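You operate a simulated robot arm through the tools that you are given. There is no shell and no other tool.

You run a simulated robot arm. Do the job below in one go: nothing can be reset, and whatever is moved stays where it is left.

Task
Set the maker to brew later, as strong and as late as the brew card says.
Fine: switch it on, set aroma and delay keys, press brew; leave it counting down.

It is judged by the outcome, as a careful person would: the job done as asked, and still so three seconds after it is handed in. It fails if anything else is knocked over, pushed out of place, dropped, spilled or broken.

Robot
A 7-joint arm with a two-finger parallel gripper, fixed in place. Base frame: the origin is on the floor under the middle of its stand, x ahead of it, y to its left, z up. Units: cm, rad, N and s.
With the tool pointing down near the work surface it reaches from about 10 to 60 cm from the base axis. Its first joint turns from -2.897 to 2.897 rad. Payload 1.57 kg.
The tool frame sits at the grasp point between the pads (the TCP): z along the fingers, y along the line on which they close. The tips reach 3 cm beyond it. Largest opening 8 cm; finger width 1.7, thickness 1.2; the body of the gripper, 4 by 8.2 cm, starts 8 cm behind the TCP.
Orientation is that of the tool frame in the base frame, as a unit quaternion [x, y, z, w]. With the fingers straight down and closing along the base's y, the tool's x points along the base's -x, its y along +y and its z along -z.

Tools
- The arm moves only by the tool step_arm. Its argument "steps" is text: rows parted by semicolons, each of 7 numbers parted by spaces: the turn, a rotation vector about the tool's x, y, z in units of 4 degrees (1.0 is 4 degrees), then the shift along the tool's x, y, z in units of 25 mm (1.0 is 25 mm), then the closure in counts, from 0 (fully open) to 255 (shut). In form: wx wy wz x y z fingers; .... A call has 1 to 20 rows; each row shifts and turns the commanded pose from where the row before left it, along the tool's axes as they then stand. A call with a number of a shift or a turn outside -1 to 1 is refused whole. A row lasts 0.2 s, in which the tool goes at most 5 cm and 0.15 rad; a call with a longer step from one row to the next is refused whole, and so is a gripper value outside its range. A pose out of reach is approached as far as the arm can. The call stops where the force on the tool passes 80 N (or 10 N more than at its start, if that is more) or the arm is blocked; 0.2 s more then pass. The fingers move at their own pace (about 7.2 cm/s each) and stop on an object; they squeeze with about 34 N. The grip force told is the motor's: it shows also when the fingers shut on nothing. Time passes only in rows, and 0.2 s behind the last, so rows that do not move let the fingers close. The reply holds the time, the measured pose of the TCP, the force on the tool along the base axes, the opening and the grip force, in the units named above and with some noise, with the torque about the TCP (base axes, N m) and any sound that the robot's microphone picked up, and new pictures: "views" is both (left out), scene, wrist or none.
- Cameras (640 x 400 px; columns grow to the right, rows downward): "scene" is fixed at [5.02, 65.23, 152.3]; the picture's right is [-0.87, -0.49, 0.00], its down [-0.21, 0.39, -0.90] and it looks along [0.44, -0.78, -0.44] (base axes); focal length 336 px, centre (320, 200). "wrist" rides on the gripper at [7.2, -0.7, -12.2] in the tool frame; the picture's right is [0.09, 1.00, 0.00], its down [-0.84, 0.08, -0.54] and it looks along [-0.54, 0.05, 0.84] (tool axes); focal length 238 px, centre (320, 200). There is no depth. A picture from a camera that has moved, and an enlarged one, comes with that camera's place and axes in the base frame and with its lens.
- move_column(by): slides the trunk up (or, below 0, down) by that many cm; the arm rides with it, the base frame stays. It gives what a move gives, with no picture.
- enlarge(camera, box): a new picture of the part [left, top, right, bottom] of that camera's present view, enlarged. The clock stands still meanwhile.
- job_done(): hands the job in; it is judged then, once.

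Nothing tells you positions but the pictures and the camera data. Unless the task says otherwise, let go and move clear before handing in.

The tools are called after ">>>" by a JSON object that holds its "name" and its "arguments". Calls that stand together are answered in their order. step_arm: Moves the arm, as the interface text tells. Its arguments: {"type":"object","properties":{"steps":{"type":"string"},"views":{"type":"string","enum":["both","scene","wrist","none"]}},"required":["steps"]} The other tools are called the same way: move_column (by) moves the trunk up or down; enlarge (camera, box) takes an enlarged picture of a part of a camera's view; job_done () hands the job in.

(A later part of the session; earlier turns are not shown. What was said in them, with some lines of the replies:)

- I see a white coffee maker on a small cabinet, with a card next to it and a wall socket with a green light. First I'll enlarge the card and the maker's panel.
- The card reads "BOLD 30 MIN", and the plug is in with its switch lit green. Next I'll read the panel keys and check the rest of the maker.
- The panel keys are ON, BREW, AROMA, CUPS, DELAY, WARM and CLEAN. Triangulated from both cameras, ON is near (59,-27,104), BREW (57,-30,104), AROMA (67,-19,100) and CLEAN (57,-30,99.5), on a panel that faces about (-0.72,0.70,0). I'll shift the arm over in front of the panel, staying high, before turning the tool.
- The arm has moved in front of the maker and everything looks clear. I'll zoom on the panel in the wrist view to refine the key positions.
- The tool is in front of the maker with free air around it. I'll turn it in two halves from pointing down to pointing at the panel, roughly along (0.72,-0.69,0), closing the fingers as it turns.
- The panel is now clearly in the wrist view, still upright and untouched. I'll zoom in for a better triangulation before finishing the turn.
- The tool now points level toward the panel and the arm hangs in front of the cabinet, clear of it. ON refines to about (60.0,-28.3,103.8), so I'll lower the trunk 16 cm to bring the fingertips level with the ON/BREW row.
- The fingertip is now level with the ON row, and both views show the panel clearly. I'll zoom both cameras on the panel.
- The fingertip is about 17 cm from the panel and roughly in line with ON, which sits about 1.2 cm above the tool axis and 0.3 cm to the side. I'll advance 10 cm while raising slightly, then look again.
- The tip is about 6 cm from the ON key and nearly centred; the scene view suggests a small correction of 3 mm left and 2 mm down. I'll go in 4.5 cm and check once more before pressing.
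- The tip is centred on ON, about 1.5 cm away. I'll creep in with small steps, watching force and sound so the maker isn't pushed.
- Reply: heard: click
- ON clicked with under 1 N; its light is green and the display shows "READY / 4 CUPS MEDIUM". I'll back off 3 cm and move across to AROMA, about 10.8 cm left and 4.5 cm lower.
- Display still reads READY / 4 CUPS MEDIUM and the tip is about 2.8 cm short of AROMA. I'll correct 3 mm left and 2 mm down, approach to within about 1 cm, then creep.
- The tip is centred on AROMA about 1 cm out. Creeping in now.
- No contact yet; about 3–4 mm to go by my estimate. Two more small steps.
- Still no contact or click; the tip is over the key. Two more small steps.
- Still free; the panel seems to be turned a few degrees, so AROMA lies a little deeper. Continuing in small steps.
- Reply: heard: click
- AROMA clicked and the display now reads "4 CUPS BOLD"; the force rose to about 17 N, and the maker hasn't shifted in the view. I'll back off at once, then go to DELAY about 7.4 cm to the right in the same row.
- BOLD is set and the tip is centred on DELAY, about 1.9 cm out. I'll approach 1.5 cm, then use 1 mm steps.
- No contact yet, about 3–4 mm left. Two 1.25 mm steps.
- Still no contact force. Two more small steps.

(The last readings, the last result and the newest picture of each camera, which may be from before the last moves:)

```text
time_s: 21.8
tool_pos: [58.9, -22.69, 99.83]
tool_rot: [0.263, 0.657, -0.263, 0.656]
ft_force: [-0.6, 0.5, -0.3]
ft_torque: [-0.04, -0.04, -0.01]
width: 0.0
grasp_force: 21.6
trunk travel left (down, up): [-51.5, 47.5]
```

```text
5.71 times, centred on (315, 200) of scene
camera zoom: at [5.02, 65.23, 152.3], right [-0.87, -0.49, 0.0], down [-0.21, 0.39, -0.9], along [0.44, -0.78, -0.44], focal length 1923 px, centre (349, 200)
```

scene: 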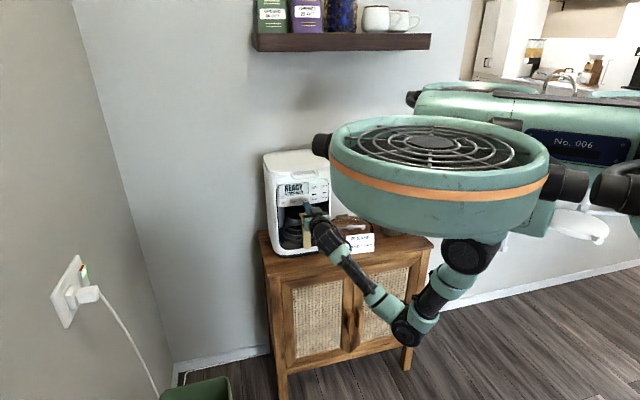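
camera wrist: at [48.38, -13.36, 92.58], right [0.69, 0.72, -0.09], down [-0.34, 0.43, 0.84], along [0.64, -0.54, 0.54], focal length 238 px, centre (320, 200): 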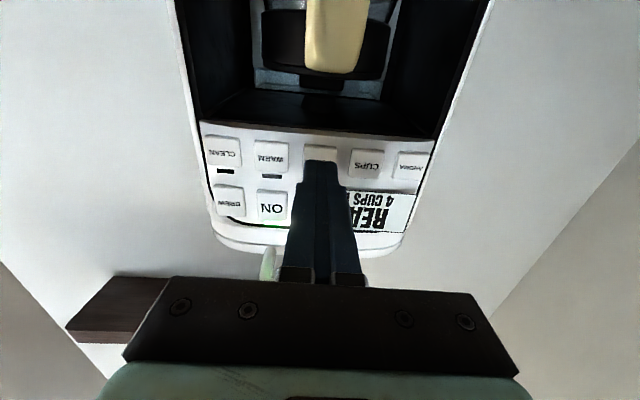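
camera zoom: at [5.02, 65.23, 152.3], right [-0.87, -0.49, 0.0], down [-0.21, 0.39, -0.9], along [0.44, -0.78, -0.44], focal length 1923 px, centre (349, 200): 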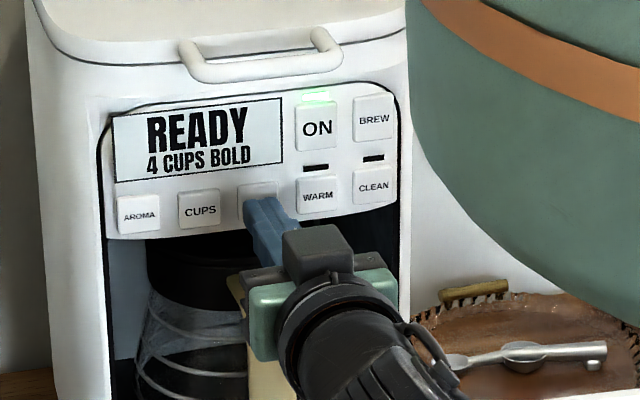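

Likely just touching now. Another two fine steps.

>>> {"name": "step_arm", "arguments": {"steps": "0 0 0 0 0 0.04 255;0 0 0 0 0 0.04 255", "views": "none"}}

>>> {"name": "enlarge", "arguments": {"camera": "scene", "box": [265, 165, 365, 235]}}

```text
time_s: 22.4
tool_pos: [59.09, -22.81, 99.77]
tool_rot: [0.263, 0.657, -0.263, 0.656]
ft_force: [-1.4, 1.6, 0.1]
ft_torque: [0.01, -0.01, -0.01]
width: 0.0
grasp_force: 21.8
trunk travel left (down, up): [-51.5, 47.5]
heard: click
```

```text
5.71 times, centred on (315, 200) of scene
camera zoom: at [5.02, 65.23, 152.3], right [-0.87, -0.49, 0.0], down [-0.21, 0.39, -0.9], along [0.44, -0.78, -0.44], focal length 1923 px, centre (349, 200)
```

zoom: 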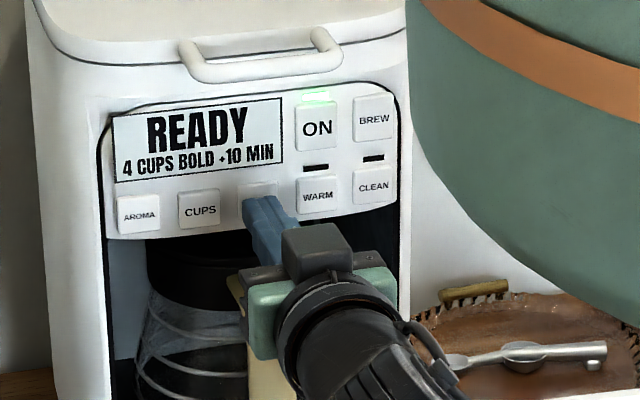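

The display now reads "4 CUPS BOLD +10 MIN". I'll release by 6 mm and press again by the same amount, then check.

>>> {"name": "step_arm", "arguments": {"steps": "0 0 0 0 0 -0.12 255;0 0 0 0 0 -0.12 255;0 0 0 0 0 0 255;0 0 0 0 0 0.1 255;0 0 0 0 0 0.06 255;0 0 0 0 0 0.04 255;0 0 0 0 0 0.04 255", "views": "none"}}

>>> {"name": "enlarge", "arguments": {"camera": "scene", "box": [265, 165, 365, 235]}}

```text
time_s: 24.0
tool_pos: [59.08, -22.81, 99.9]
tool_rot: [0.263, 0.657, -0.263, 0.656]
ft_force: [-1.8, 0.2, -0.7]
ft_torque: [0.0, 0.01, -0.02]
width: 0.01
grasp_force: 21.4
trunk travel left (down, up): [-51.5, 47.5]
heard: click
```

```text
5.71 times, centred on (315, 200) of scene
camera zoom: at [5.02, 65.23, 152.3], right [-0.87, -0.49, 0.0], down [-0.21, 0.39, -0.9], along [0.44, -0.78, -0.44], focal length 1923 px, centre (349, 200)
```

zoom: 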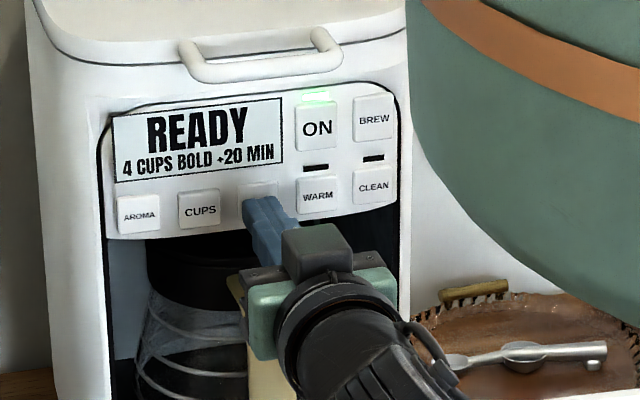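

Now "+20 MIN". One more identical press of DELAY.

>>> {"name": "step_arm", "arguments": {"steps": "0 0 0 0 0 -0.12 255;0 0 0 0 0 -0.12 255;0 0 0 0 0 0 255;0 0 0 0 0 0.1 255;0 0 0 0 0 0.06 255;0 0 0 0 0 0.04 255;0 0 0 0 0 0.04 255", "views": "none"}}

>>> {"name": "enlarge", "arguments": {"camera": "scene", "box": [265, 165, 365, 235]}}

```text
time_s: 25.6
tool_pos: [59.18, -22.84, 99.76]
tool_rot: [0.263, 0.658, -0.263, 0.655]
ft_force: [-1.4, 1.7, -1.0]
ft_torque: [-0.02, 0.02, -0.02]
width: 0.0
grasp_force: 21.3
trunk travel left (down, up): [-51.5, 47.5]
heard: click
```

```text
5.71 times, centred on (315, 200) of scene
camera zoom: at [5.02, 65.23, 152.3], right [-0.87, -0.49, 0.0], down [-0.21, 0.39, -0.9], along [0.44, -0.78, -0.44], focal length 1923 px, centre (349, 200)
```

zoom: 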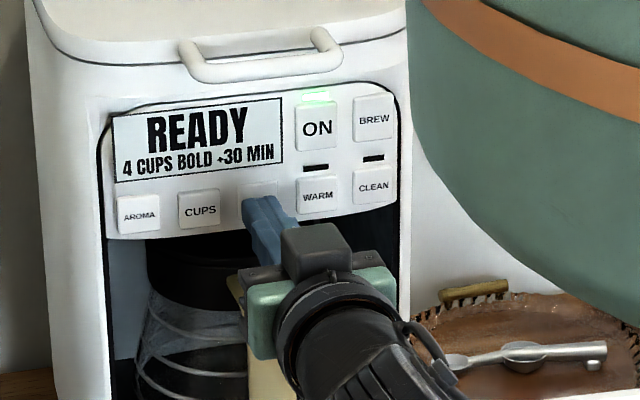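

Settings now read "4 CUPS BOLD +30 MIN", as the card asks. I'll back off 3 cm and move to BREW, about 7.3 cm right and 4.6 cm up.

>>> {"name": "step_arm", "arguments": {"steps": "0 0 0 0 0 -0.6 255;0 0 0 0 0 -0.6 255;0 0 0 -0.46 -0.735 0 255;0 0 0 -0.46 -0.735 0 255;0 0 0 -0.46 -0.735 0 255;0 0 0 -0.46 -0.735 0 255;0 0 0 0 0 0 255", "views": "both"}}

>>> {"name": "enlarge", "arguments": {"camera": "wrist", "box": [192, 40, 448, 200]}}

>>> {"name": "enlarge", "arguments": {"camera": "scene", "box": [265, 165, 365, 235]}}

```text
time_s: 27.2
tool_pos: [51.84, -26.0, 104.55]
tool_rot: [0.264, 0.656, -0.264, 0.656]
ft_force: [0.2, -0.1, 0.2]
ft_torque: [-0.03, -0.03, -0.06]
width: 0.0
grasp_force: 21.6
trunk travel left (down, up): [-51.5, 47.5]
camera wrist: at [42.69, -18.09, 97.22], right [0.69, 0.72, -0.09], down [-0.34, 0.43, 0.84], along [0.64, -0.54, 0.54], focal length 238 px, centre (320, 200)
```

scene: 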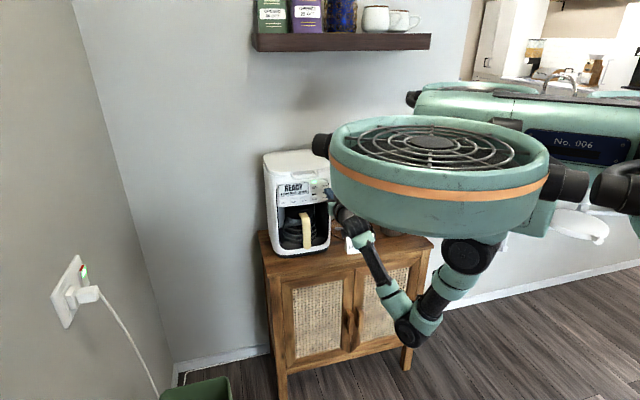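
wrist: 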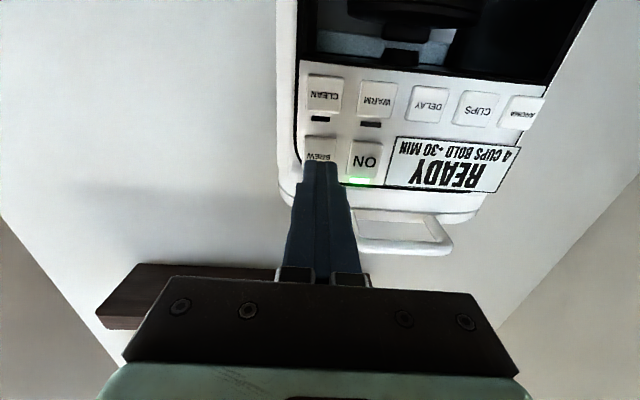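

```text
2.50 times, centred on (320, 120) of wrist
camera zoom: at [42.69, -18.09, 97.22], right [0.69, 0.72, -0.09], down [-0.34, 0.43, 0.84], along [0.64, -0.54, 0.54], focal length 596 px, centre (320, 400)
```

zoom: 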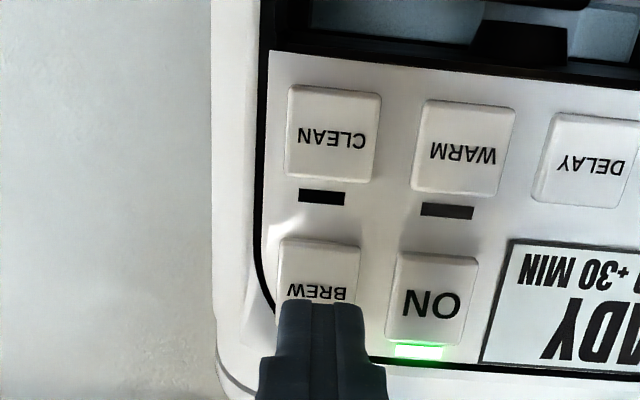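

```text
5.71 times, centred on (315, 200) of scene
camera zoom: at [5.02, 65.23, 152.3], right [-0.87, -0.49, 0.0], down [-0.21, 0.39, -0.9], along [0.44, -0.78, -0.44], focal length 1923 px, centre (349, 200)
```

zoom: 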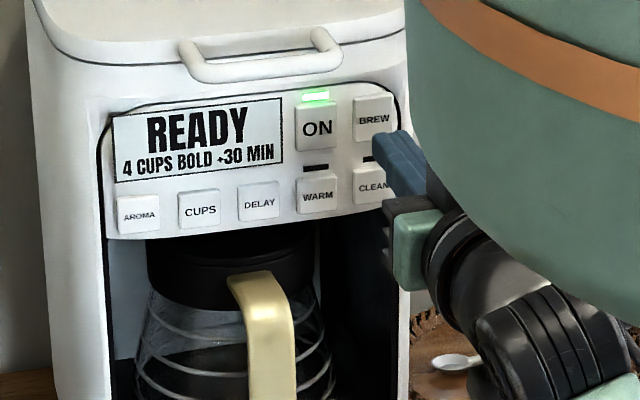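

Tip is centred on BREW about 2.7 cm out, settings still BOLD +30 MIN. I'll approach 2 cm and then creep in millimetre steps.

>>> {"name": "step_arm", "arguments": {"steps": "0 0 0 0 0 0.25 255;0 0 0 0 0 0.25 255;0 0 0 0 0 0.2 255;0 0 0 0 0 0.1 255;0 0 0 0 0 0 255", "views": "none"}}

>>> {"name": "enlarge", "arguments": {"camera": "wrist", "box": [192, 40, 448, 200]}}

```text
time_s: 28.4
tool_pos: [53.21, -27.38, 104.49]
tool_rot: [0.262, 0.657, -0.262, 0.656]
ft_force: [-0.2, 0.6, -1.2]
ft_torque: [0.01, 0.01, 0.07]
width: 0.01
grasp_force: 20.6
trunk travel left (down, up): [-51.5, 47.5]
```

```text
2.50 times, centred on (320, 120) of wrist
camera zoom: at [44.15, -19.44, 97.16], right [0.69, 0.72, -0.09], down [-0.34, 0.43, 0.84], along [0.64, -0.54, 0.54], focal length 596 px, centre (320, 400)
```

zoom: 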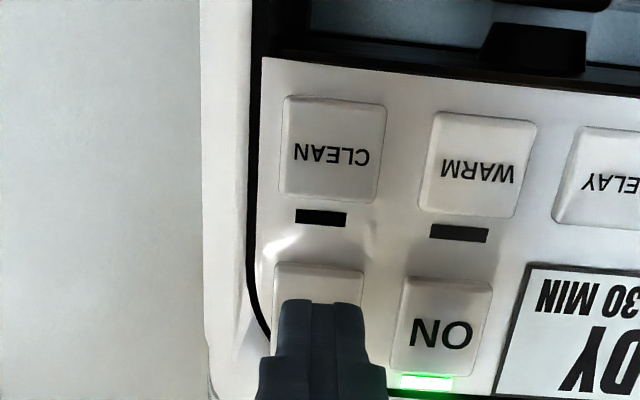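

Aligned and about 7 mm out. Creeping 5 mm.

>>> {"name": "step_arm", "arguments": {"steps": "0 0 0 0 0 0.06 255;0 0 0 0 0 0.05 255;0 0 0 0 0 0.05 255;0 0 0 0 0 0.04 255", "views": "none"}}

>>> {"name": "enlarge", "arguments": {"camera": "scene", "box": [265, 165, 365, 235]}}

```text
time_s: 29.4
tool_pos: [53.64, -27.81, 104.41]
tool_rot: [0.262, 0.658, -0.262, 0.656]
ft_force: [0.0, -0.6, 0.6]
ft_torque: [0.01, -0.01, 0.01]
width: 0.0
grasp_force: 21.1
trunk travel left (down, up): [-51.5, 47.5]
```

```text
5.71 times, centred on (315, 200) of scene
camera zoom: at [5.02, 65.23, 152.3], right [-0.87, -0.49, 0.0], down [-0.21, 0.39, -0.9], along [0.44, -0.78, -0.44], focal length 1923 px, centre (349, 200)
```

zoom: 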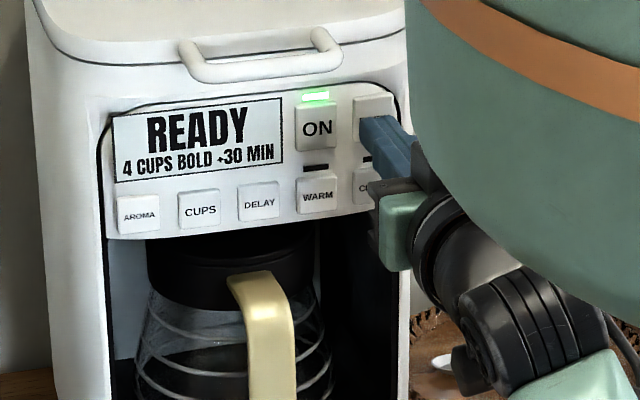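

Not yet touching; 1–2 mm more expected. Two fine steps.

>>> {"name": "step_arm", "arguments": {"steps": "0 0 0 0 0 0.04 255;0 0 0 0 0 0.04 255", "views": "none"}}

>>> {"name": "enlarge", "arguments": {"camera": "scene", "box": [265, 165, 365, 235]}}

```text
time_s: 30.0
tool_pos: [53.72, -27.95, 104.49]
tool_rot: [0.264, 0.657, -0.264, 0.656]
ft_force: [-0.2, 0.4, -0.2]
ft_torque: [-0.02, 0.04, 0.01]
width: 0.0
grasp_force: 21.1
trunk travel left (down, up): [-51.5, 47.5]
```

```text
5.71 times, centred on (315, 200) of scene
camera zoom: at [5.02, 65.23, 152.3], right [-0.87, -0.49, 0.0], down [-0.21, 0.39, -0.9], along [0.44, -0.78, -0.44], focal length 1923 px, centre (349, 200)
```

zoom: 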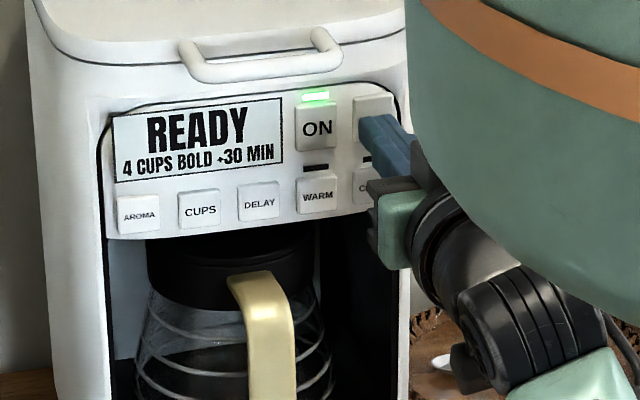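

No click yet. Two more fine steps.

>>> {"name": "step_arm", "arguments": {"steps": "0 0 0 0 0 0.04 255;0 0 0 0 0 0.04 255", "views": "none"}}

>>> {"name": "enlarge", "arguments": {"camera": "scene", "box": [265, 165, 365, 235]}}

```text
time_s: 30.6
tool_pos: [53.94, -28.19, 104.36]
tool_rot: [0.263, 0.657, -0.263, 0.656]
ft_force: [-0.9, 0.0, -0.1]
ft_torque: [-0.01, 0.01, 0.0]
width: 0.0
grasp_force: 21.6
trunk travel left (down, up): [-51.5, 47.5]
```

```text
5.71 times, centred on (315, 200) of scene
camera zoom: at [5.02, 65.23, 152.3], right [-0.87, -0.49, 0.0], down [-0.21, 0.39, -0.9], along [0.44, -0.78, -0.44], focal length 1923 px, centre (349, 200)
```

zoom: 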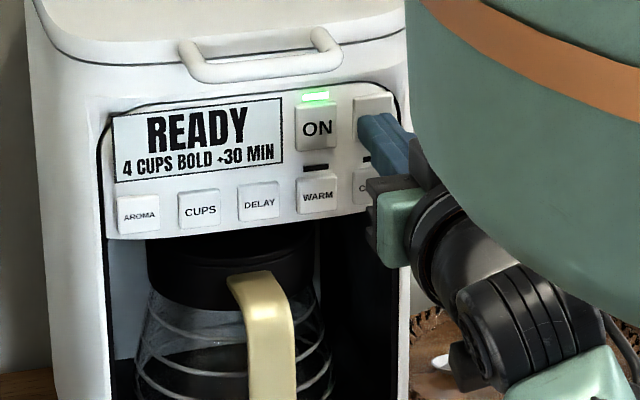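

Slight contact force now. Another two fine steps.

>>> {"name": "step_arm", "arguments": {"steps": "0 0 0 0 0 0.03 255;0 0 0 0 0 0.03 255", "views": "none"}}

>>> {"name": "enlarge", "arguments": {"camera": "scene", "box": [265, 165, 365, 235]}}

```text
time_s: 31.2
tool_pos: [54.15, -28.16, 104.49]
tool_rot: [0.264, 0.657, -0.264, 0.655]
ft_force: [-3.9, 2.0, -1.3]
ft_torque: [0.03, 0.0, -0.1]
width: 0.01
grasp_force: 21.4
trunk travel left (down, up): [-51.5, 47.5]
heard: click
```

```text
5.71 times, centred on (315, 200) of scene
camera zoom: at [5.02, 65.23, 152.3], right [-0.87, -0.49, 0.0], down [-0.21, 0.39, -0.9], along [0.44, -0.78, -0.44], focal length 1923 px, centre (349, 200)
```

zoom: 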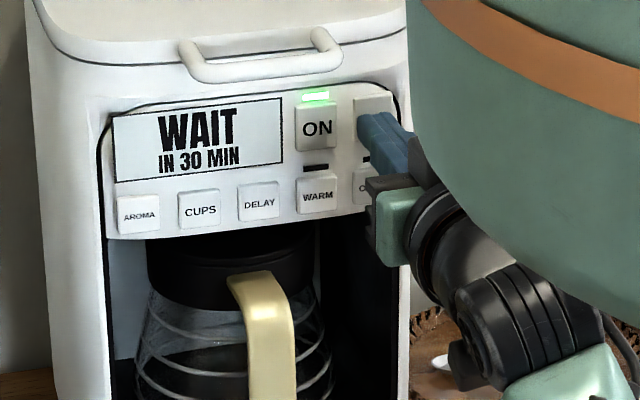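

"BREW" clicked and the display now reads "WAIT / IN 30 MIN". I'll back the arm straight out, well clear, and check everything.

>>> {"name": "step_arm", "arguments": {"steps": "0 0 0 0 0 -0.2 255;0 0 0 0 0 -0.5 255;0 0 0 0 0 -0.8 255;0 0 0 0 0 -0.8 255;0 0 0 0 0 -0.8 255;0 0 0 0 0 -0.8 255;0 0 0 0 0 0 255;0 0 0 0 0 0 255", "views": "both"}}

>>> {"name": "enlarge", "arguments": {"camera": "scene", "box": [255, 140, 385, 265]}}

>>> {"name": "enlarge", "arguments": {"camera": "wrist", "box": [250, 20, 490, 200]}}

```text
time_s: 33.0
tool_pos: [47.03, -21.51, 104.36]
tool_rot: [0.262, 0.657, -0.262, 0.656]
ft_force: [-0.1, 0.4, 0.0]
ft_torque: [0.02, -0.02, -0.02]
width: 0.0
grasp_force: 22.0
trunk travel left (down, up): [-51.5, 47.5]
camera wrist: at [37.85, -13.45, 97.1], right [0.69, 0.72, -0.09], down [-0.34, 0.43, 0.84], along [0.64, -0.54, 0.54], focal length 238 px, centre (320, 200)
```

scene: 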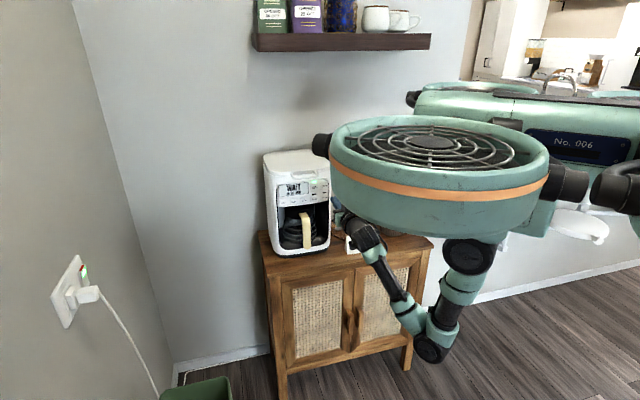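
wrist: 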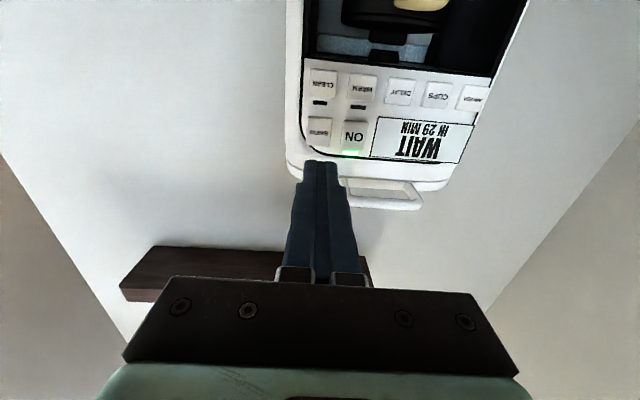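

```text
3.20 times, centred on (320, 202) of scene
camera zoom: at [5.02, 65.23, 152.3], right [-0.87, -0.49, 0.0], down [-0.21, 0.39, -0.9], along [0.44, -0.78, -0.44], focal length 1077 px, centre (320, 192)
```

zoom: 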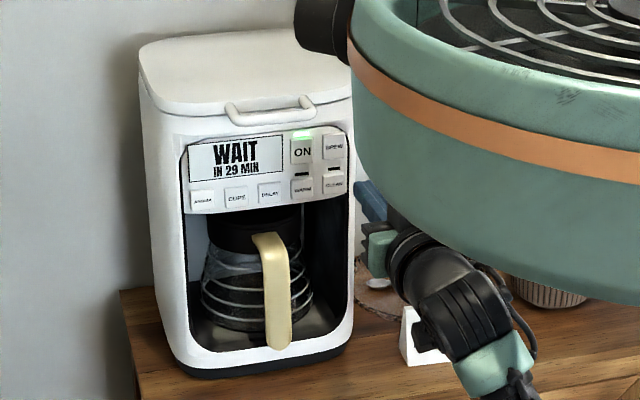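

```text
2.22 times, centred on (370, 110) of wrist
camera zoom: at [37.85, -13.45, 97.1], right [0.69, 0.72, -0.09], down [-0.34, 0.43, 0.84], along [0.64, -0.54, 0.54], focal length 530 px, centre (209, 400)
```

zoom: 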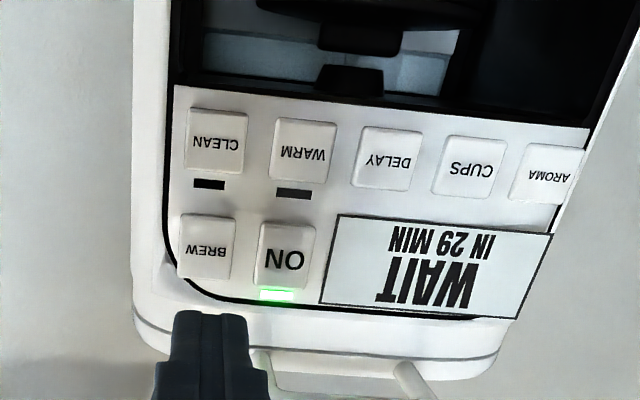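

The maker is on and counting down ("WAIT / IN 29 MIN") after being set to BOLD +30 MIN. The arm is about 10 cm clear and nothing else has been disturbed, so I'm handing in.

>>> {"name": "job_done", "arguments": {}}

```text
The job is handed in.
```

The coffee maker is on and counting down to brew, set to BOLD with a 30-minute delay as the card asks. When I backed the arm away, the display read "WAIT / IN 29 MIN" and the ON light was green.

- **Settings:** I pressed AROMA once to go from MEDIUM to BOLD, DELAY three times to reach +30 MIN, then BREW. I left cups at 4, since the card doesn't mention them.
- **Condition:** The AROMA press rose briefly to about 17 N, but the maker did not shift in the pictures. I saw nothing else disturbed, and I left the arm about 10 cm clear of the panel.
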